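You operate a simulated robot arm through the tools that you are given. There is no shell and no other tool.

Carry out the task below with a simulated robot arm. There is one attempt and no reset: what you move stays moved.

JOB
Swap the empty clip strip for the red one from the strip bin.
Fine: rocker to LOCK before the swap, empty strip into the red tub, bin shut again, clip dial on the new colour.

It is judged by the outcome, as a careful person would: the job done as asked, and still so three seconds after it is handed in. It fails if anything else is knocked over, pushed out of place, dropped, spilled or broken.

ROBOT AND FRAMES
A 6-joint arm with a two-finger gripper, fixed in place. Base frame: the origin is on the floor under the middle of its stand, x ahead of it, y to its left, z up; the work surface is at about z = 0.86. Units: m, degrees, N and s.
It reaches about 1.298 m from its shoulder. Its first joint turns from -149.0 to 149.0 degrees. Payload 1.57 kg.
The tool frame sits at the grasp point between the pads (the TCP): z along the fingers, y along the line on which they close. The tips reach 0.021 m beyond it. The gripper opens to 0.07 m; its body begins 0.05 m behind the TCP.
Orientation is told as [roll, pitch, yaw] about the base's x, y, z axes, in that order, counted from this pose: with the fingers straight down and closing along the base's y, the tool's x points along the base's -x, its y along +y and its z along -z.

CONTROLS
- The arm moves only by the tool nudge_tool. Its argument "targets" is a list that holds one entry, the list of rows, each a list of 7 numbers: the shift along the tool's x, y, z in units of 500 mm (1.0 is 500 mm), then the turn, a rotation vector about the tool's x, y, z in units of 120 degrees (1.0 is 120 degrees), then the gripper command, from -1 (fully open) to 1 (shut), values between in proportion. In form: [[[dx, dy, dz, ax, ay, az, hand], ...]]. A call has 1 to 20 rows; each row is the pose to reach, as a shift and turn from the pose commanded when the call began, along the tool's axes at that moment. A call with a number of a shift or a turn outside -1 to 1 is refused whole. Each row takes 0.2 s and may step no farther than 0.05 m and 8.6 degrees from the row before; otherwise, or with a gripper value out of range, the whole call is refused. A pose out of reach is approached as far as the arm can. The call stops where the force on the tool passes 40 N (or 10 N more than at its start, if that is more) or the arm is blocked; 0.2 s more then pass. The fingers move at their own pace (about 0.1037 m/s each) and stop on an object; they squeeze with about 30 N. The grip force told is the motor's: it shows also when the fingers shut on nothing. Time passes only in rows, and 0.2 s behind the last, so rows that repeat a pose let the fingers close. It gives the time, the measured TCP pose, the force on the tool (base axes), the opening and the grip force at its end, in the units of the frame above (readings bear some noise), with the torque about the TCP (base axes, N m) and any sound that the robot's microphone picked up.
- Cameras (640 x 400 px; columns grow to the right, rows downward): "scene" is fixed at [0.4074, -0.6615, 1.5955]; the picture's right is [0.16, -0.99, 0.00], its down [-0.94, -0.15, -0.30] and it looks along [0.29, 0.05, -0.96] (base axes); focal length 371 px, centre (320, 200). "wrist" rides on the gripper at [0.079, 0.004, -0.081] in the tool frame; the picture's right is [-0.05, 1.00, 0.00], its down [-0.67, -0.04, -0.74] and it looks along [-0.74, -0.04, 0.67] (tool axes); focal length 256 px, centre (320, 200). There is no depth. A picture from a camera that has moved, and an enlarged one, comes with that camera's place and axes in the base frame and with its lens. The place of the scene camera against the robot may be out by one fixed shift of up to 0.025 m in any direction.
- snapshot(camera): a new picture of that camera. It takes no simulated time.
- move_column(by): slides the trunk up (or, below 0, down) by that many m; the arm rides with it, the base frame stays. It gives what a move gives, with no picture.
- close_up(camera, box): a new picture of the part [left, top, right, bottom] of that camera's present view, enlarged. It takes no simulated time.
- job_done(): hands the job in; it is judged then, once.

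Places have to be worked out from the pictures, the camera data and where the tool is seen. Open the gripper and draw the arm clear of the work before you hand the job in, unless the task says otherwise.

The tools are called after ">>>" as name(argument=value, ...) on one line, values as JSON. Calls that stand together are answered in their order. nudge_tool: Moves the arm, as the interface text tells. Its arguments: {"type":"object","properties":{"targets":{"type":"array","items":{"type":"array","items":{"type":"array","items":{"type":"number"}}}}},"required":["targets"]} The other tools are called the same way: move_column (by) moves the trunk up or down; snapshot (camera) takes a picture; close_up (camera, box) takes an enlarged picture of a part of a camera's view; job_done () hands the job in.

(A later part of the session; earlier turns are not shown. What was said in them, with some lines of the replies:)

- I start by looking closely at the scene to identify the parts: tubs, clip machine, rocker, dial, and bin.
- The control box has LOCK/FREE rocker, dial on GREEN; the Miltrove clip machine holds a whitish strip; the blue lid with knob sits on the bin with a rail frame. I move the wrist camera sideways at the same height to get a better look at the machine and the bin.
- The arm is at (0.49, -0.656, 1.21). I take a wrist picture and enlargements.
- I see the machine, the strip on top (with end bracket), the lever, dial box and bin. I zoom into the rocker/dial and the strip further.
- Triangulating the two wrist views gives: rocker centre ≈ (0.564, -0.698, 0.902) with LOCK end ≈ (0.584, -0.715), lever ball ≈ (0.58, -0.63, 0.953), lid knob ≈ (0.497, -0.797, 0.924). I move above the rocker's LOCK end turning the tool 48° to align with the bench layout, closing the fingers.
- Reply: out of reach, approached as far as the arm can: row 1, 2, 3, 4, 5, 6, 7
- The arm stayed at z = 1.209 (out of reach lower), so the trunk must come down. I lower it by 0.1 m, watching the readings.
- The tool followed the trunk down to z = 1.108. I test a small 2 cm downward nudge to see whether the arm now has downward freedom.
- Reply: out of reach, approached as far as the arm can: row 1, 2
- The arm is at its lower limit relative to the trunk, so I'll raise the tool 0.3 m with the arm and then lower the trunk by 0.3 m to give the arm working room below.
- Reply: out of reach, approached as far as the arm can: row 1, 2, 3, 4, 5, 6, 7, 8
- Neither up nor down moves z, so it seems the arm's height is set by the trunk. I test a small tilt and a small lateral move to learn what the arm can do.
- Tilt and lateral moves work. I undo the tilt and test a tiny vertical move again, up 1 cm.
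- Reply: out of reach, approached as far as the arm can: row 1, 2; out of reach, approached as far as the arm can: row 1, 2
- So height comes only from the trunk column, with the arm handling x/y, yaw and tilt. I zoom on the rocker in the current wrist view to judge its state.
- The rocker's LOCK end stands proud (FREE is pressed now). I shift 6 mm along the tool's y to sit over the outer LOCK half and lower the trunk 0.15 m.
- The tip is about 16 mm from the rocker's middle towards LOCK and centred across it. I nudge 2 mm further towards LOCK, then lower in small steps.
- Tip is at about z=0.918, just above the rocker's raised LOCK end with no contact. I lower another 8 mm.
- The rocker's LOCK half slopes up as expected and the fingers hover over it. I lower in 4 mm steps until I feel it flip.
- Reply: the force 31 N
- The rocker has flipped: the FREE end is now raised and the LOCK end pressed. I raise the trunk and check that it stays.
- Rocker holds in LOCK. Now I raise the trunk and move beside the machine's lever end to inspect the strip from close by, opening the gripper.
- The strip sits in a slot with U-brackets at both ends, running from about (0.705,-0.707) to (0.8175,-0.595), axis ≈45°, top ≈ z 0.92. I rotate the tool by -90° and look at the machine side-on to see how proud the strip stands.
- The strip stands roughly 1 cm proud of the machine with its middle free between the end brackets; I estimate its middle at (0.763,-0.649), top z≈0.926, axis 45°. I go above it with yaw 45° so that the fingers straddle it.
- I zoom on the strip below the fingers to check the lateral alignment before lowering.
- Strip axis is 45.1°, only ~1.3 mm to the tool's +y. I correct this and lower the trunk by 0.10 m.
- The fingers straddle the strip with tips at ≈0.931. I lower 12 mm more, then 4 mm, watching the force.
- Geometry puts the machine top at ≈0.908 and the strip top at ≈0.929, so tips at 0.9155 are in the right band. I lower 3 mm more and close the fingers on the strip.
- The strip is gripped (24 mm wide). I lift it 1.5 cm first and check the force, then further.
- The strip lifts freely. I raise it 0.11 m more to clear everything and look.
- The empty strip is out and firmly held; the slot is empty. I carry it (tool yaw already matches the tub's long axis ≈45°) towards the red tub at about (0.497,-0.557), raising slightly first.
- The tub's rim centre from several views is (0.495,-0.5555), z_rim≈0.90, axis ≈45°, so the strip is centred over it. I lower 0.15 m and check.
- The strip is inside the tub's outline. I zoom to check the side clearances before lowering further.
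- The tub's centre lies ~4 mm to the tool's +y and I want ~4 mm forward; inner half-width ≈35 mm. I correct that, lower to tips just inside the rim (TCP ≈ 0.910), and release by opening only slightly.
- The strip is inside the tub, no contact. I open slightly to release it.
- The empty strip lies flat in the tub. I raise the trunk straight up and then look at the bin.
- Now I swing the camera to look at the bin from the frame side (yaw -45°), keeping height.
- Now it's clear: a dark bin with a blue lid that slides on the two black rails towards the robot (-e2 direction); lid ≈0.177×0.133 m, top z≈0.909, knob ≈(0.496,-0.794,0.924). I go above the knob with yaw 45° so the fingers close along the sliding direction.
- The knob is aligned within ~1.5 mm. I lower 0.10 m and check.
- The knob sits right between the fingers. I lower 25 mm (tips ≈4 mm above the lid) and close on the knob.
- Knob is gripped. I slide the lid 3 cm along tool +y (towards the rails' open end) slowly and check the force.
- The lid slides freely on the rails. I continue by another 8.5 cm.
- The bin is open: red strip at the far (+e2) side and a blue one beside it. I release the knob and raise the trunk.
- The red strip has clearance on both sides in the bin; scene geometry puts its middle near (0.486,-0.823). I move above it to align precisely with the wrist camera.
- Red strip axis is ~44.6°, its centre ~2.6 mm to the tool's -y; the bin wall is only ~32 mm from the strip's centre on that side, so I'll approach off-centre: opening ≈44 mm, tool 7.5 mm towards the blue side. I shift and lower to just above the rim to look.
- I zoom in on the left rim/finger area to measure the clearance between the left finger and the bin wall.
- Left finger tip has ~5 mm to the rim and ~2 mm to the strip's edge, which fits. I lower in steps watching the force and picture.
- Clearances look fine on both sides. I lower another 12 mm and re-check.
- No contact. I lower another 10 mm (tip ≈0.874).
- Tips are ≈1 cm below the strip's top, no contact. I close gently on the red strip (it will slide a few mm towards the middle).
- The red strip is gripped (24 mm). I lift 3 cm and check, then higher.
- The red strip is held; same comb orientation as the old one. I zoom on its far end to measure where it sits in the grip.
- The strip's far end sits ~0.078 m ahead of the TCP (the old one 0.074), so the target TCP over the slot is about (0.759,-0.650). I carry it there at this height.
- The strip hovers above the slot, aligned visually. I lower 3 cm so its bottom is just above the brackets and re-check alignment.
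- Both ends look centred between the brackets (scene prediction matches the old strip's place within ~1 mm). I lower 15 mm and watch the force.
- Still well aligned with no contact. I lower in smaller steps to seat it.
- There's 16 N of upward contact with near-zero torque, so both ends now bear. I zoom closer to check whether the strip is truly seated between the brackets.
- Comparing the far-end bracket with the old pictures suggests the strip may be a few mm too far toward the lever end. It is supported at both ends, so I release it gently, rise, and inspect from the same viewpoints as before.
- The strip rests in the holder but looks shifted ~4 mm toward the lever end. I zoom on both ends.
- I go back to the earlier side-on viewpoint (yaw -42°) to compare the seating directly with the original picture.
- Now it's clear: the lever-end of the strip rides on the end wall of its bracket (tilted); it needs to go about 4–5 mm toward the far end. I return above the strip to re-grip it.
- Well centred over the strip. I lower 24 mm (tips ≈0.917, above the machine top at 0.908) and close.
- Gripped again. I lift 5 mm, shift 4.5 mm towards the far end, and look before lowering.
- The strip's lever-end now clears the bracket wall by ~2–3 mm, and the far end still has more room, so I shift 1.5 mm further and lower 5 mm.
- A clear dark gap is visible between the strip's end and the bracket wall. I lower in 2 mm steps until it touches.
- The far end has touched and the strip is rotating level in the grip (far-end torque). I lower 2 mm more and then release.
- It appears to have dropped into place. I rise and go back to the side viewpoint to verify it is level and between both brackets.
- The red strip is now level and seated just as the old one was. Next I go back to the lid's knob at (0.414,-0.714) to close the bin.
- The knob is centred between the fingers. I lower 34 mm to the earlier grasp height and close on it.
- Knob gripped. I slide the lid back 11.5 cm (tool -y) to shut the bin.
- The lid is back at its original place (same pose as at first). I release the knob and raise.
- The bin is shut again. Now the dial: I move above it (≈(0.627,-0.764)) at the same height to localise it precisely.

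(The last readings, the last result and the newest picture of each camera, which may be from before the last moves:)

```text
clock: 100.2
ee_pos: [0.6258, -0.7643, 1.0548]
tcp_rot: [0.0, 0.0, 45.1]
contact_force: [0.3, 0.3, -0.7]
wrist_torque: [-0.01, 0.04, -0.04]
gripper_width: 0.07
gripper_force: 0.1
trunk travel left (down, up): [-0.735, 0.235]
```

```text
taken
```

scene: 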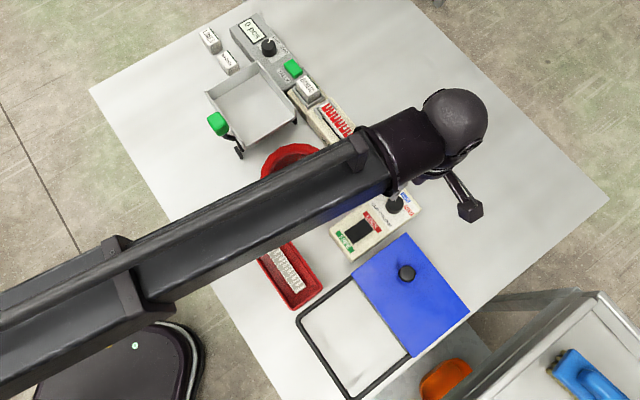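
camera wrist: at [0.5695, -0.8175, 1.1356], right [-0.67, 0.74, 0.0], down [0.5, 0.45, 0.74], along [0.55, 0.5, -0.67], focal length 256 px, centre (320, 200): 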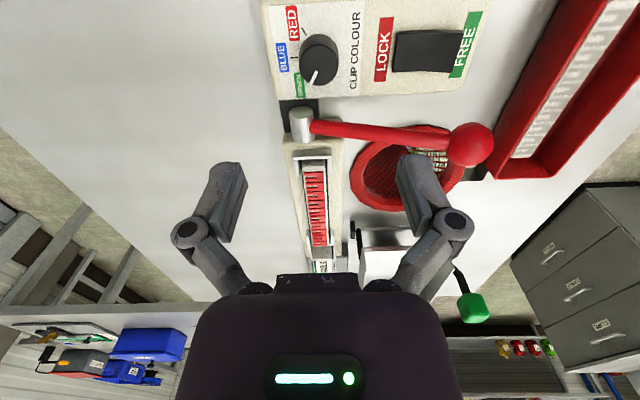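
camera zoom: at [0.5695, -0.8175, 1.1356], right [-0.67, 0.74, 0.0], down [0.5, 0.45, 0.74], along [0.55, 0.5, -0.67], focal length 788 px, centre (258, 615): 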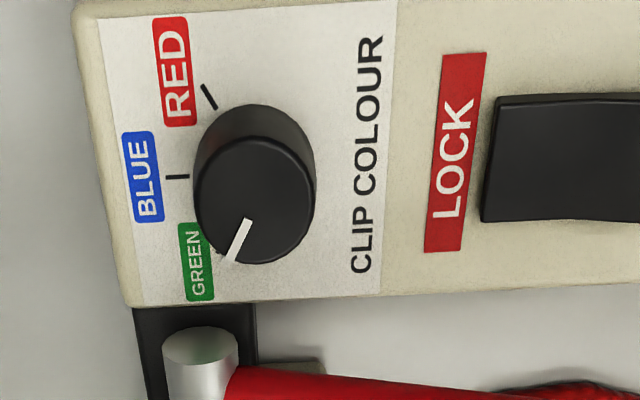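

The pointer is at ≈15° (GREEN); BLUE at -45°, RED at -105° in base angle, i.e. a 120° clockwise turn (seen from above) is needed; dial axis ≈(0.6275,-0.765), Ø≈32 mm. I'll do it in two 60° grips (yaw 60→0), keeping fingers away from the lever hub; first I rotate to yaw 60 and lower part-way.

>>> nudge_tool(targets=[[[-0.0007, -0.0017, 0, 0, 0, -0.0625, -0.43], [-0.0014, -0.0034, 0, 0, 0, -0.125, -0.43], [-0.0014, -0.0034, 0, 0, 0, -0.125, -0.43]]])

>>> move_column(by=-0.092)

>>> snapshot(camera="wrist")

>>> close_up(camera="wrist", box=[230, 80, 410, 230])

>>> close_up(camera="scene", box=[340, 160, 440, 240])

```text
clock: 101.0
ee_pos: [0.6297, -0.7652, 1.0543]
tcp_rot: [0.0, 0.0, 60.1]
contact_force: [1.1, -0.8, 0.0]
wrist_torque: [-0.01, -0.02, 0.0]
gripper_width: 0.0499
gripper_force: 0.1
trunk travel left (down, up): [-0.735, 0.235]
```

```text
clock: 102.2
ee_pos: [0.6289, -0.7648, 0.9617]
tcp_rot: [0.0, 0.0, 60.0]
contact_force: [-0.3, 0.9, 0.7]
wrist_torque: [-0.01, -0.01, 0.0]
gripper_width: 0.0499
gripper_force: 0.1
trunk travel left (down, up): [-0.643, 0.327]
```

```text
taken
camera wrist: at [0.5871, -0.8317, 1.0436], right [-0.84, 0.55, 0.0], down [0.36, 0.56, 0.74], along [0.41, 0.62, -0.67], focal length 256 px, centre (320, 200)
```

wrist: 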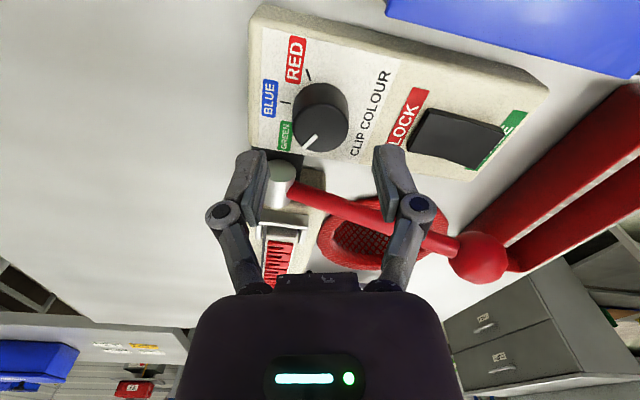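

```text
2.67 times, centred on (320, 155) of wrist
camera zoom: at [0.5871, -0.8317, 1.0436], right [-0.84, 0.55, 0.0], down [0.36, 0.56, 0.74], along [0.41, 0.62, -0.67], focal length 683 px, centre (320, 320)
```

zoom: 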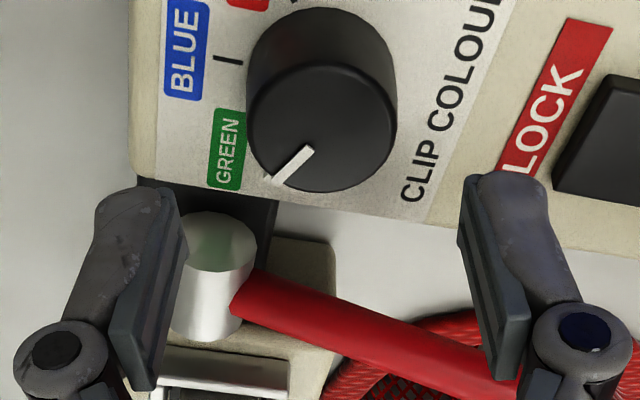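

```text
5.00 times, centred on (390, 200) of scene
camera zoom: at [0.4074, -0.6615, 1.5955], right [0.16, -0.99, 0.0], down [-0.94, -0.15, -0.3], along [0.29, 0.05, -0.96], focal length 1854 px, centre (-30, 200)
```

zoom: 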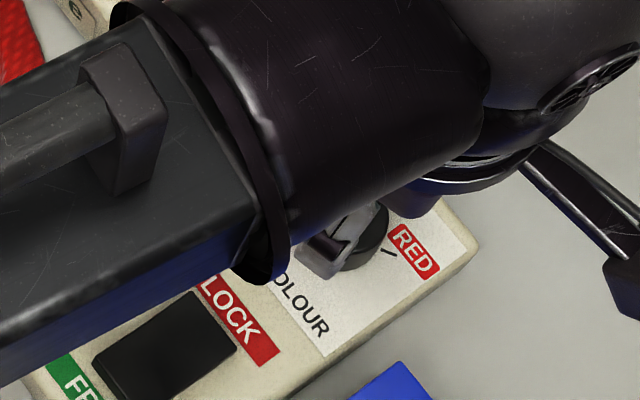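

The dial is centred along the closing axis (≈0.4 mm). I lower 12 mm more so that the tips are close to the dial's top height and re-measure the forward offset.

>>> move_column(by=-0.015)

>>> close_up(camera="wrist", box=[230, 80, 410, 230])

```text
clock: 102.8
ee_pos: [0.6282, -0.7653, 0.9476]
tcp_rot: [0.0, 0.0, 59.9]
contact_force: [0.0, -0.6, 0.2]
wrist_torque: [0.01, 0.03, 0.04]
gripper_width: 0.0501
gripper_force: 0.0
trunk travel left (down, up): [-0.628, 0.342]
```

```text
2.67 times, centred on (320, 155) of wrist
camera zoom: at [0.5871, -0.8317, 1.0285], right [-0.84, 0.55, 0.0], down [0.36, 0.56, 0.74], along [0.41, 0.62, -0.67], focal length 683 px, centre (320, 320)
```

zoom: 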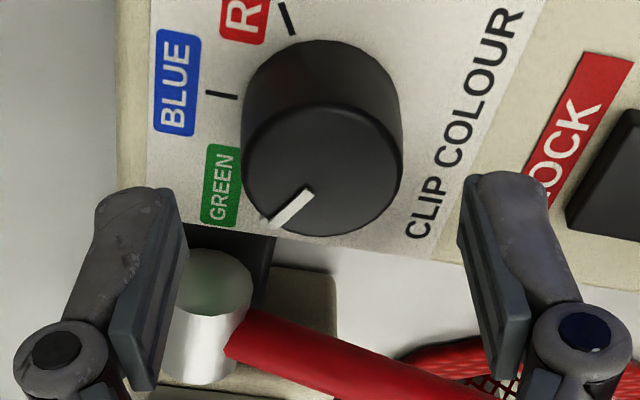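

Vertical-baseline triangulation gives the dial top at z≈0.918, centred under the TCP within ~1 mm. I lower 22 mm (tips ≈0.904, above the panel) and grip the dial.

>>> move_column(by=-0.021)

>>> close_up(camera="wrist", box=[230, 80, 410, 230])

```text
clock: 103.5
ee_pos: [0.6292, -0.765, 0.9259]
tcp_rot: [0.0, 0.0, 60.0]
contact_force: [0.6, 0.2, -0.4]
wrist_torque: [0.02, 0.0, 0.04]
gripper_width: 0.0499
gripper_force: 0.1
trunk travel left (down, up): [-0.607, 0.363]
```

```text
2.67 times, centred on (320, 155) of wrist
camera zoom: at [0.5871, -0.8317, 1.0075], right [-0.84, 0.55, 0.0], down [0.36, 0.56, 0.74], along [0.41, 0.62, -0.67], focal length 683 px, centre (320, 320)
```

zoom: 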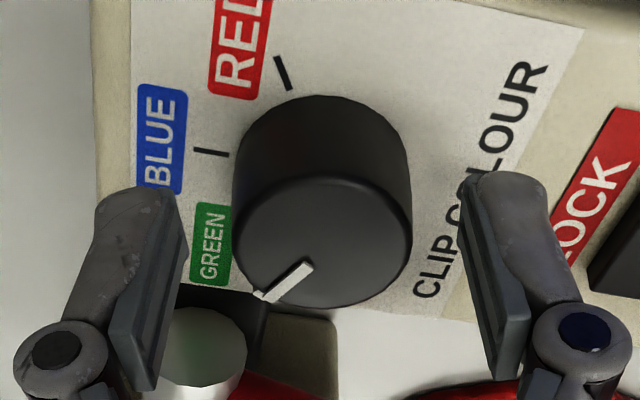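

Measured again: dial top z=0.918, forward offset 0.0790 (exactly under the TCP), lateral +0.7 mm. I apply that tiny correction and close on the dial.

>>> nudge_tool(targets=[[[0, 0.0013, 0, 0, 0, 0, -0.3], [0, 0.0013, 0, 0, 0, 0, 0], [0, 0.0013, 0, 0, 0, 0, 0.1], [0, 0.0013, 0, 0, 0, 0, 0.3], [0, 0.0013, 0, 0, 0, 0, 1], [0, 0.0013, 0, 0, 0, 0, 1]]])

>>> close_up(camera="wrist", box=[230, 80, 410, 230])

```text
clock: 104.9
ee_pos: [0.6286, -0.764, 0.9266]
tcp_rot: [0.0, 0.0, 60.0]
contact_force: [3.8, -3.4, 3.0]
wrist_torque: [0.01, -0.14, -0.01]
gripper_width: 0.0325
gripper_force: 31.6
trunk travel left (down, up): [-0.607, 0.363]
```

```text
2.67 times, centred on (320, 155) of wrist
camera zoom: at [0.5869, -0.8316, 1.0075], right [-0.84, 0.55, 0.0], down [0.36, 0.56, 0.74], along [0.41, 0.62, -0.67], focal length 683 px, centre (320, 320)
```

zoom: 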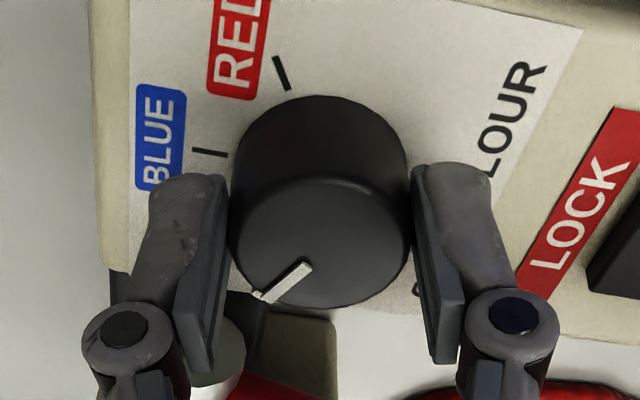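

The dial is held (32.5 mm) with only ~5 N side load. I rotate the tool 60° clockwise (yaw 60→0).

>>> nudge_tool(targets=[[[0, 0, 0, 0, 0, 0.04, 1], [0, 0, 0, 0, 0, 0.08, 1], [0, 0, 0, 0, 0, 0.12, 1], [0, 0, 0, 0, 0, 0.16, 1], [0, 0, 0, 0, 0, 0.2, 1], [0, 0, 0, 0, 0, 0.25, 1]]])

>>> snapshot(camera="wrist")

```text
clock: 106.3
ee_pos: [0.6288, -0.7655, 0.9254]
tcp_rot: [0.0, -0.1, 29.9]
contact_force: [0.5, 0.8, -0.3]
wrist_torque: [-0.08, -0.34, 0.02]
gripper_width: 0.0327
gripper_force: 31.3
trunk travel left (down, up): [-0.607, 0.363]
```

```text
taken
camera wrist: at [0.5588, -0.8004, 1.0075], right [-0.45, 0.89, 0.0], down [0.6, 0.3, 0.74], along [0.66, 0.34, -0.67], focal length 256 px, centre (320, 200)
```

wrist: 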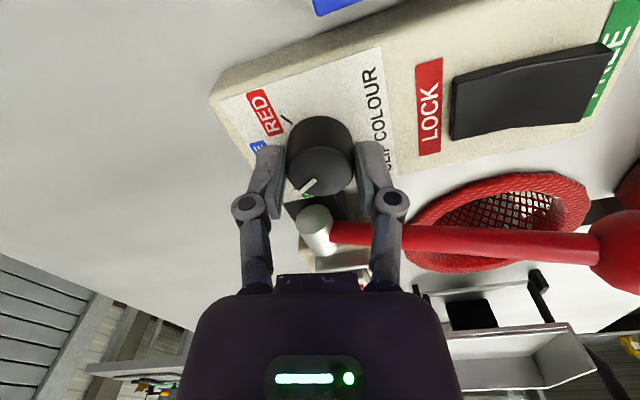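

The pointer turns with the gripper, no resistance. I continue another 30° to yaw 0.

>>> nudge_tool(targets=[[[0, 0, 0, 0, 0, 0.05, 1], [0, 0, 0, 0, 0, 0.1, 1], [0, 0, 0, 0, 0, 0.15, 1], [0, 0, 0, 0, 0, 0.2, 1], [0, 0, 0, 0, 0, 0.25, 1], [0, 0, 0, 0, 0, 0.25, 1]]])

>>> snapshot(camera="wrist")

```text
clock: 107.7
ee_pos: [0.6283, -0.7637, 0.926]
tcp_rot: [0.1, 0.1, 0.0]
contact_force: [-9.9, 17.0, -12.9]
wrist_torque: [0.27, -0.43, 0.01]
gripper_width: 0.0324
gripper_force: 32.4
trunk travel left (down, up): [-0.607, 0.363]
```

```text
taken
camera wrist: at [0.5503, -0.7596, 1.0076], right [0.05, 1.0, 0.0], down [0.67, -0.04, 0.74], along [0.74, -0.04, -0.67], focal length 256 px, centre (320, 200)
```

wrist: 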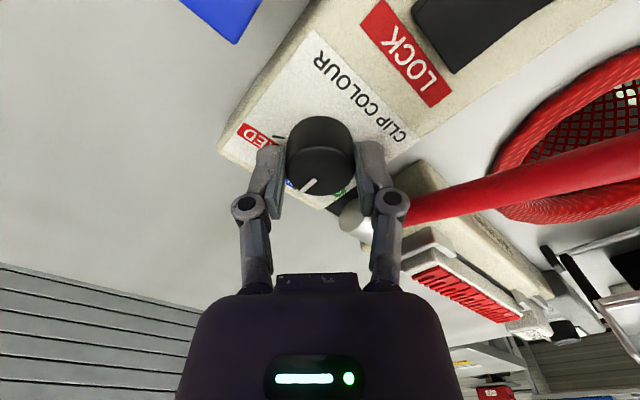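

The dial has turned 60° (pointer at BLUE) with some side load from slight off-centre. I release it, check, then rotate back to yaw 60 for the second grip, correcting the centre.

>>> nudge_tool(targets=[[[0, 0, 0, 0, 0, 0, 0], [0, 0, 0, 0, 0, 0, -0.43], [0, 0, 0, 0, 0, 0, -0.43]]])

>>> close_up(camera="wrist", box=[230, 80, 410, 230])

```text
clock: 108.5
ee_pos: [0.6292, -0.7649, 0.926]
tcp_rot: [0.0, 0.1, -0.1]
contact_force: [-0.1, 0.1, -0.7]
wrist_torque: [0.02, -0.01, 0.02]
gripper_width: 0.0501
gripper_force: 0.1
trunk travel left (down, up): [-0.607, 0.363]
```

```text
2.67 times, centred on (320, 155) of wrist
camera zoom: at [0.5508, -0.7609, 1.0075], right [0.05, 1.0, 0.0], down [0.67, -0.04, 0.74], along [0.74, -0.04, -0.67], focal length 683 px, centre (320, 320)
```

zoom: 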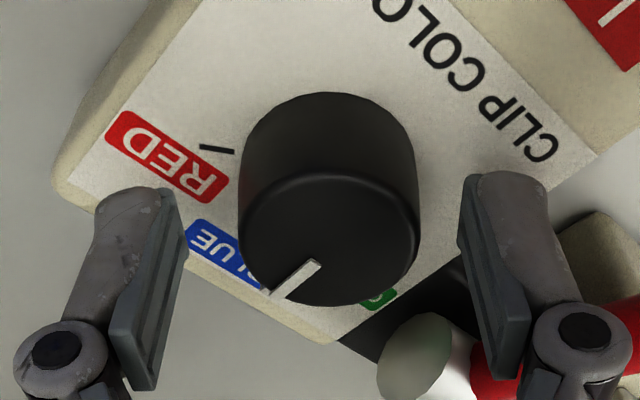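

Pointer is near BLUE (≈-43°) and the RED tick is ≈60° further. The dial centre is ~1.7 mm to +y from the TCP; I correct that while rotating back to yaw 60 with the fingers open.

>>> nudge_tool(targets=[[[-0.0012, 0.0034, 0, 0, 0, 0, -0.43], [-0.0012, 0.0034, 0, 0, 0, -0.0625, -0.43], [-0.0012, 0.0034, 0, 0, 0, -0.125, -0.43], [-0.0012, 0.0034, 0, 0, 0, -0.1875, -0.43], [-0.0012, 0.0034, 0, 0, 0, -0.25, -0.43], [-0.0012, 0.0034, 0, 0, 0, -0.3125, -0.43], [-0.0012, 0.0034, 0, 0, 0, -0.375, -0.43], [-0.0012, 0.0034, 0, 0, 0, -0.4375, -0.43], [-0.0012, 0.0034, 0, 0, 0, -0.5, -0.43], [-0.0012, 0.0034, 0, 0, 0, -0.5, -0.43]]])

>>> close_up(camera="wrist", box=[230, 80, 410, 230])

```text
clock: 110.7
ee_pos: [0.6293, -0.7632, 0.9267]
tcp_rot: [0.1, 0.0, 60.2]
contact_force: [0.5, 0.4, 0.2]
wrist_torque: [0.01, -0.01, 0.03]
gripper_width: 0.0503
gripper_force: 0.1
trunk travel left (down, up): [-0.607, 0.363]
```

```text
2.67 times, centred on (320, 155) of wrist
camera zoom: at [0.5874, -0.83, 1.0075], right [-0.84, 0.54, 0.0], down [0.36, 0.56, 0.74], along [0.41, 0.62, -0.67], focal length 683 px, centre (320, 320)
```

zoom: 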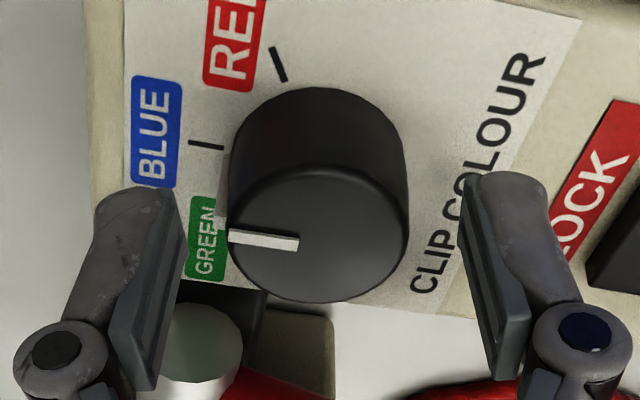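

The dial is now centred within ~0.3 mm. I grip it again and rotate ~58° clockwise toward RED.

>>> nudge_tool(targets=[[[0, -0.0006, 0, 0, 0, 0, -0.2], [0, -0.0006, 0, 0, 0, 0, 0], [0, -0.0006, 0, 0, 0, 0, 0.2], [0, -0.0006, 0, 0, 0, 0, 1], [0, -0.0006, 0, 0, 0, 0, 1]]])

>>> nudge_tool(targets=[[[0, 0, 0, 0, 0, 0.05, 1], [0, 0, 0, 0, 0, 0.1, 1], [0, 0, 0, 0, 0, 0.15, 1], [0, 0, 0, 0, 0, 0.2, 1], [0, 0, 0, 0, 0, 0.25, 1], [0, 0, 0, 0, 0, 0.3, 1], [0, 0, 0, 0, 0, 0.35, 1], [0, 0, 0, 0, 0, 0.4, 1], [0, 0, 0, 0, 0, 0.45, 1], [0, 0, 0, 0, 0, 0.483, 1], [0, 0, 0, 0, 0, 0.483, 1]]])

>>> close_up(camera="wrist", box=[230, 80, 410, 230])

```text
clock: 111.9
ee_pos: [0.629, -0.7634, 0.9252]
tcp_rot: [0.0, -0.1, 60.0]
contact_force: [3.7, -4.2, 4.6]
wrist_torque: [-0.04, -0.09, -0.02]
gripper_width: 0.0327
gripper_force: 32.2
trunk travel left (down, up): [-0.607, 0.363]
```

```text
clock: 114.3
ee_pos: [0.6302, -0.7631, 0.9262]
tcp_rot: [0.0, 0.0, 2.0]
contact_force: [10.3, -10.8, 12.2]
wrist_torque: [-0.31, 0.19, 0.0]
gripper_width: 0.0325
gripper_force: 31.6
trunk travel left (down, up): [-0.607, 0.363]
```

```text
2.67 times, centred on (320, 155) of wrist
camera zoom: at [0.5517, -0.7621, 1.0075], right [0.02, 1.0, 0.0], down [0.67, -0.01, 0.75], along [0.75, -0.01, -0.67], focal length 683 px, centre (320, 320)
```

zoom: 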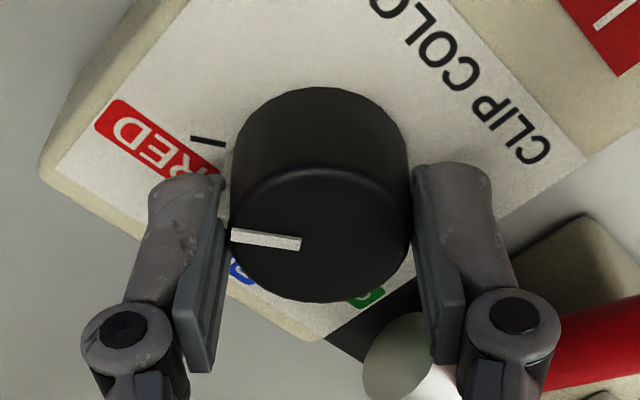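

Pointer ≈-99.5°, RED tick ≈-102°. I add 2.5° more, then release the dial.

>>> nudge_tool(targets=[[[0, 0, 0, 0, 0, 0.021, 1], [0, 0, 0, 0, 0, 0.021, 1]]])

>>> nudge_tool(targets=[[[0, 0, 0, 0, 0, 0, 0.05], [0, 0, 0, 0, 0, 0, -0.2], [0, 0, 0, 0, 0, 0, -0.43], [0, 0, 0, 0, 0, 0, -0.43]]])

>>> close_up(camera="wrist", box=[230, 80, 410, 230])

```text
clock: 114.9
ee_pos: [0.6287, -0.763, 0.9259]
tcp_rot: [0.0, 0.0, -0.7]
contact_force: [11.1, -10.4, 12.7]
wrist_torque: [-0.24, -0.09, -0.02]
gripper_width: 0.0329
gripper_force: 31.9
trunk travel left (down, up): [-0.607, 0.363]
```

```text
clock: 115.9
ee_pos: [0.6286, -0.764, 0.927]
tcp_rot: [0.0, 0.1, -0.6]
contact_force: [0.0, 1.2, -0.7]
wrist_torque: [0.0, 0.02, 0.01]
gripper_width: 0.0499
gripper_force: 0.1
trunk travel left (down, up): [-0.607, 0.363]
```

```text
2.67 times, centred on (320, 155) of wrist
camera zoom: at [0.5514, -0.7586, 1.0075], right [0.06, 1.0, 0.0], down [0.67, -0.04, 0.74], along [0.74, -0.05, -0.67], focal length 683 px, centre (320, 320)
```

zoom: 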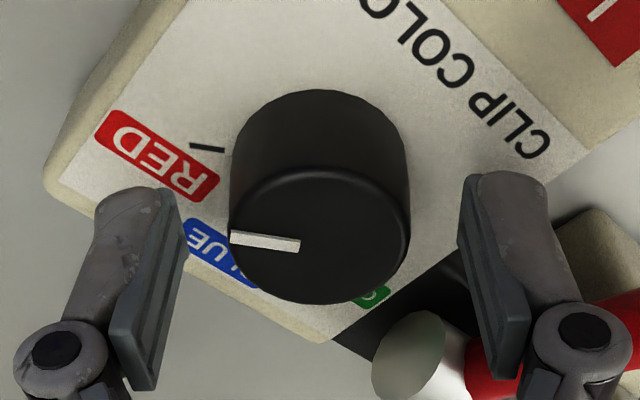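

The pointer is now parallel to and aligned with the RED tick. I raise clear and check from both cameras.

>>> move_column(by=0.15)

>>> snapshot(camera="wrist")

>>> close_up(camera="scene", box=[320, 160, 440, 260])

```text
clock: 117.7
ee_pos: [0.628, -0.7631, 1.0761]
tcp_rot: [0.0, 0.0, -0.5]
contact_force: [0.6, 0.6, -0.8]
wrist_torque: [-0.01, 0.0, 0.01]
gripper_width: 0.0501
gripper_force: 0.0
trunk travel left (down, up): [-0.757, 0.213]
```

```text
taken
camera wrist: at [0.5515, -0.7587, 1.1574], right [0.06, 1.0, 0.0], down [0.67, -0.04, 0.74], along [0.74, -0.05, -0.67], focal length 256 px, centre (320, 200)
```

wrist: 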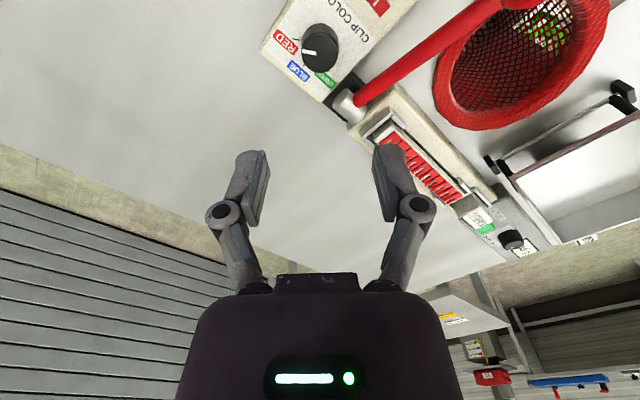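

```text
4.00 times, centred on (380, 210) of scene
camera zoom: at [0.4074, -0.6615, 1.5955], right [0.16, -0.99, 0.0], down [-0.94, -0.15, -0.3], along [0.29, 0.05, -0.96], focal length 1483 px, centre (80, 160)
```

zoom: 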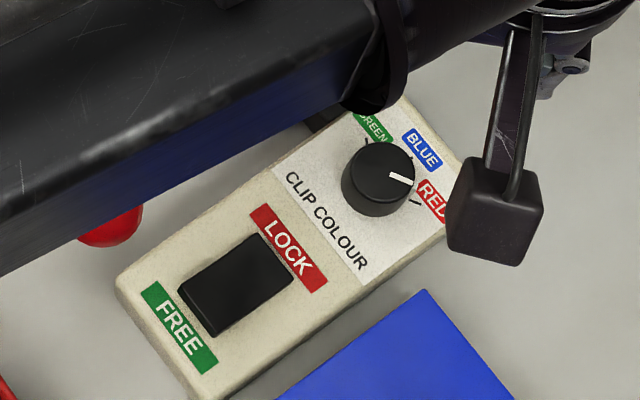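

From the scene camera the pointer looks close to the RED tick. I zoom more to judge the residual angle precisely.

>>> close_up(camera="scene", box=[375, 185, 410, 215])

>>> close_up(camera="wrist", box=[260, 0, 380, 100])

```text
13.33 times, centred on (392, 200) of scene
camera zoom: at [0.4074, -0.6615, 1.5955], right [0.16, -0.99, 0.0], down [-0.94, -0.15, -0.3], along [0.29, 0.05, -0.96], focal length 4945 px, centre (-647, 200)
```

zoom: 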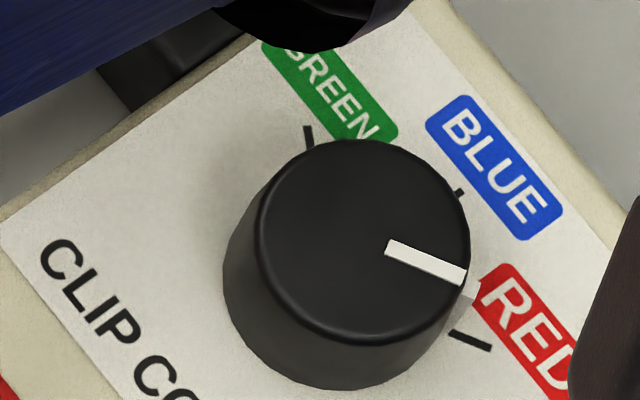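

```text
4.00 times, centred on (320, 50) of wrist
camera zoom: at [0.5515, -0.7587, 1.1574], right [0.06, 1.0, 0.0], down [0.67, -0.04, 0.74], along [0.74, -0.05, -0.67], focal length 1024 px, centre (320, 800)
```

zoom: 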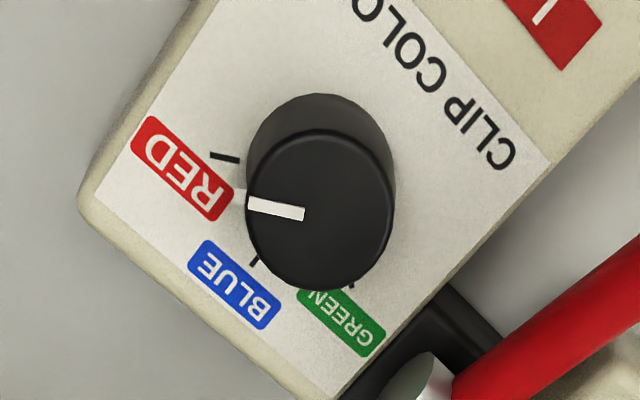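

Pointer and RED tick are parallel within ~1–2° in both views, so the dial is on RED. I raise the arm, open the gripper fully and draw it back toward its start position to check the whole scene.

>>> move_column(by=0.13)

>>> nudge_tool(targets=[[[0.028, 0.0815, 0, 0, 0, 0, -1], [0.056, 0.163, 0, 0, 0, 0, -1], [0.084, 0.2445, 0, 0, 0, 0, -1], [0.112, 0.326, 0, 0, 0, 0, -1], [0.14, 0.4075, 0, 0, 0, 0, -1], [0.168, 0.489, 0, 0, 0, 0, -1], [0.196, 0.5705, 0, 0, 0, 0, -1], [0.224, 0.652, 0, 0, 0, 0, -1], [0.224, 0.652, 0, 0, 0, 0, -1]]])

>>> snapshot(camera="scene")

>>> close_up(camera="scene", box=[300, 80, 460, 200])

>>> close_up(camera="scene", box=[220, 180, 480, 400])

>>> close_up(camera="scene", box=[310, 180, 430, 270])

```text
clock: 119.3
ee_pos: [0.6284, -0.7638, 1.2067]
tcp_rot: [0.0, 0.0, -0.5]
contact_force: [-0.8, 0.9, -0.3]
wrist_torque: [-0.01, -0.01, -0.03]
gripper_width: 0.0501
gripper_force: 0.1
trunk travel left (down, up): [-0.887, 0.083]
```

```text
clock: 121.3
ee_pos: [0.5196, -0.4372, 1.2054]
tcp_rot: [0.0, 0.1, -0.5]
contact_force: [1.0, 0.2, 0.4]
wrist_torque: [0.0, 0.02, 0.03]
gripper_width: 0.0699
gripper_force: 0.1
trunk travel left (down, up): [-0.887, 0.083]
```

```text
taken
```

scene: 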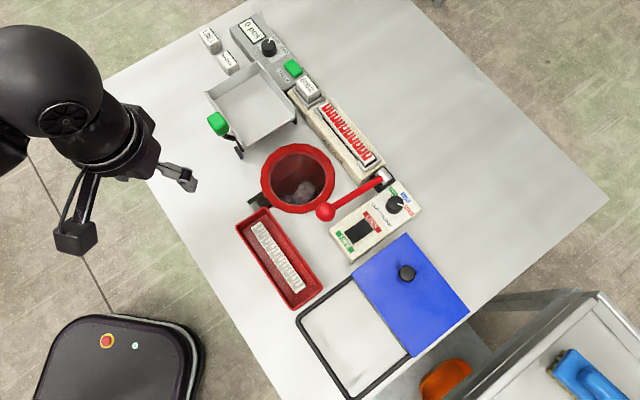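

```text
3.33 times, centred on (380, 140) of scene
camera zoom: at [0.4074, -0.6615, 1.5955], right [0.16, -0.99, 0.0], down [-0.94, -0.15, -0.3], along [0.29, 0.05, -0.96], focal length 1236 px, centre (120, 400)
```

zoom: 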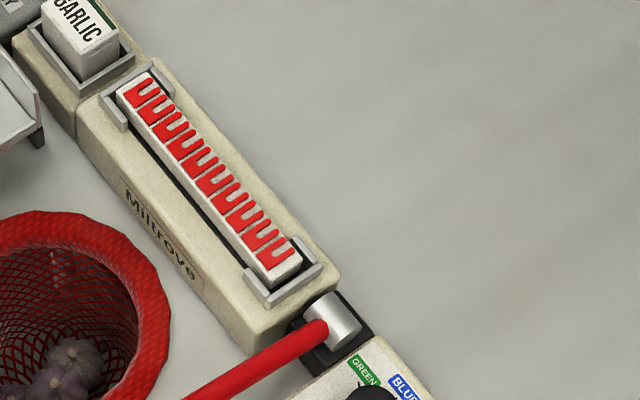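

```text
1.82 times, centred on (350, 290) of scene
camera zoom: at [0.4074, -0.6615, 1.5955], right [0.16, -0.99, 0.0], down [-0.94, -0.15, -0.3], along [0.29, 0.05, -0.96], focal length 674 px, centre (266, 36)
```

zoom: 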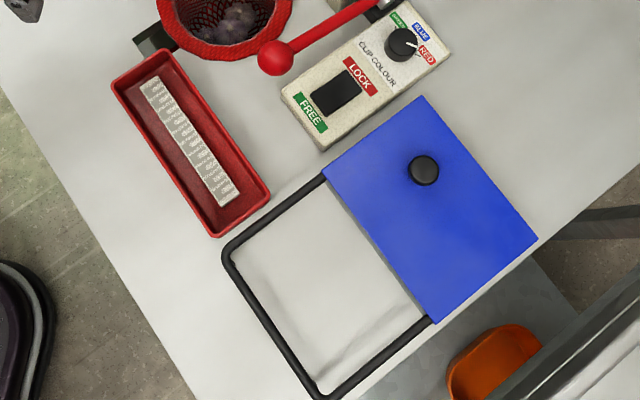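

```text
4.44 times, centred on (370, 225) of scene
camera zoom: at [0.4074, -0.6615, 1.5955], right [0.16, -0.99, 0.0], down [-0.94, -0.15, -0.3], along [0.29, 0.05, -0.96], focal length 1648 px, centre (98, 89)
```

zoom: 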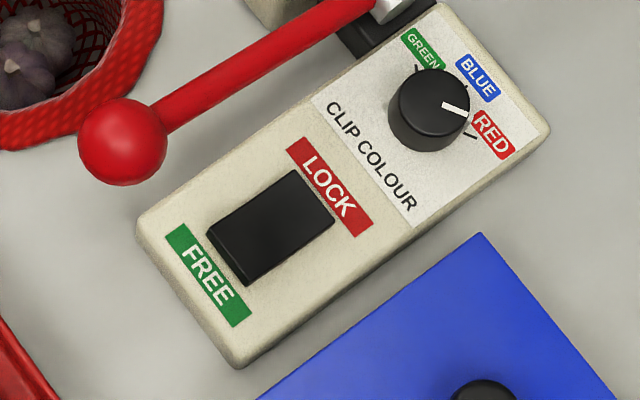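

Everything checks out: the rocker is on LOCK, the empty strip lies in the red tub, and the red strip is seated level in the clip machine. The bin lid is shut, the dial is on RED, nothing else has moved, and the arm is clear with the gripper open. I hand the job in.

>>> job_done()

```text
The job is handed in.
```

The strip swap is finished and handed in. I checked each item on the final camera pictures:

- **Rocker:** set to LOCK before anything else was moved.
- **Empty strip:** taken out of the clip machine and lying flat in the red tub.
- **Red strip:** taken from the strip bin and seated level in the machine, between both end brackets. On the first try its lever end caught on a bracket, so I picked it up again and set it a few millimetres further along.
- **Strip bin:** lid slid back to its original closed position.
- **Clip dial:** turned from GREEN to RED, with the pointer within a couple of degrees of the RED mark.

Nothing else looks out of place in the final pictures. The gripper is open and the arm is back near its starting position, clear of the bench.
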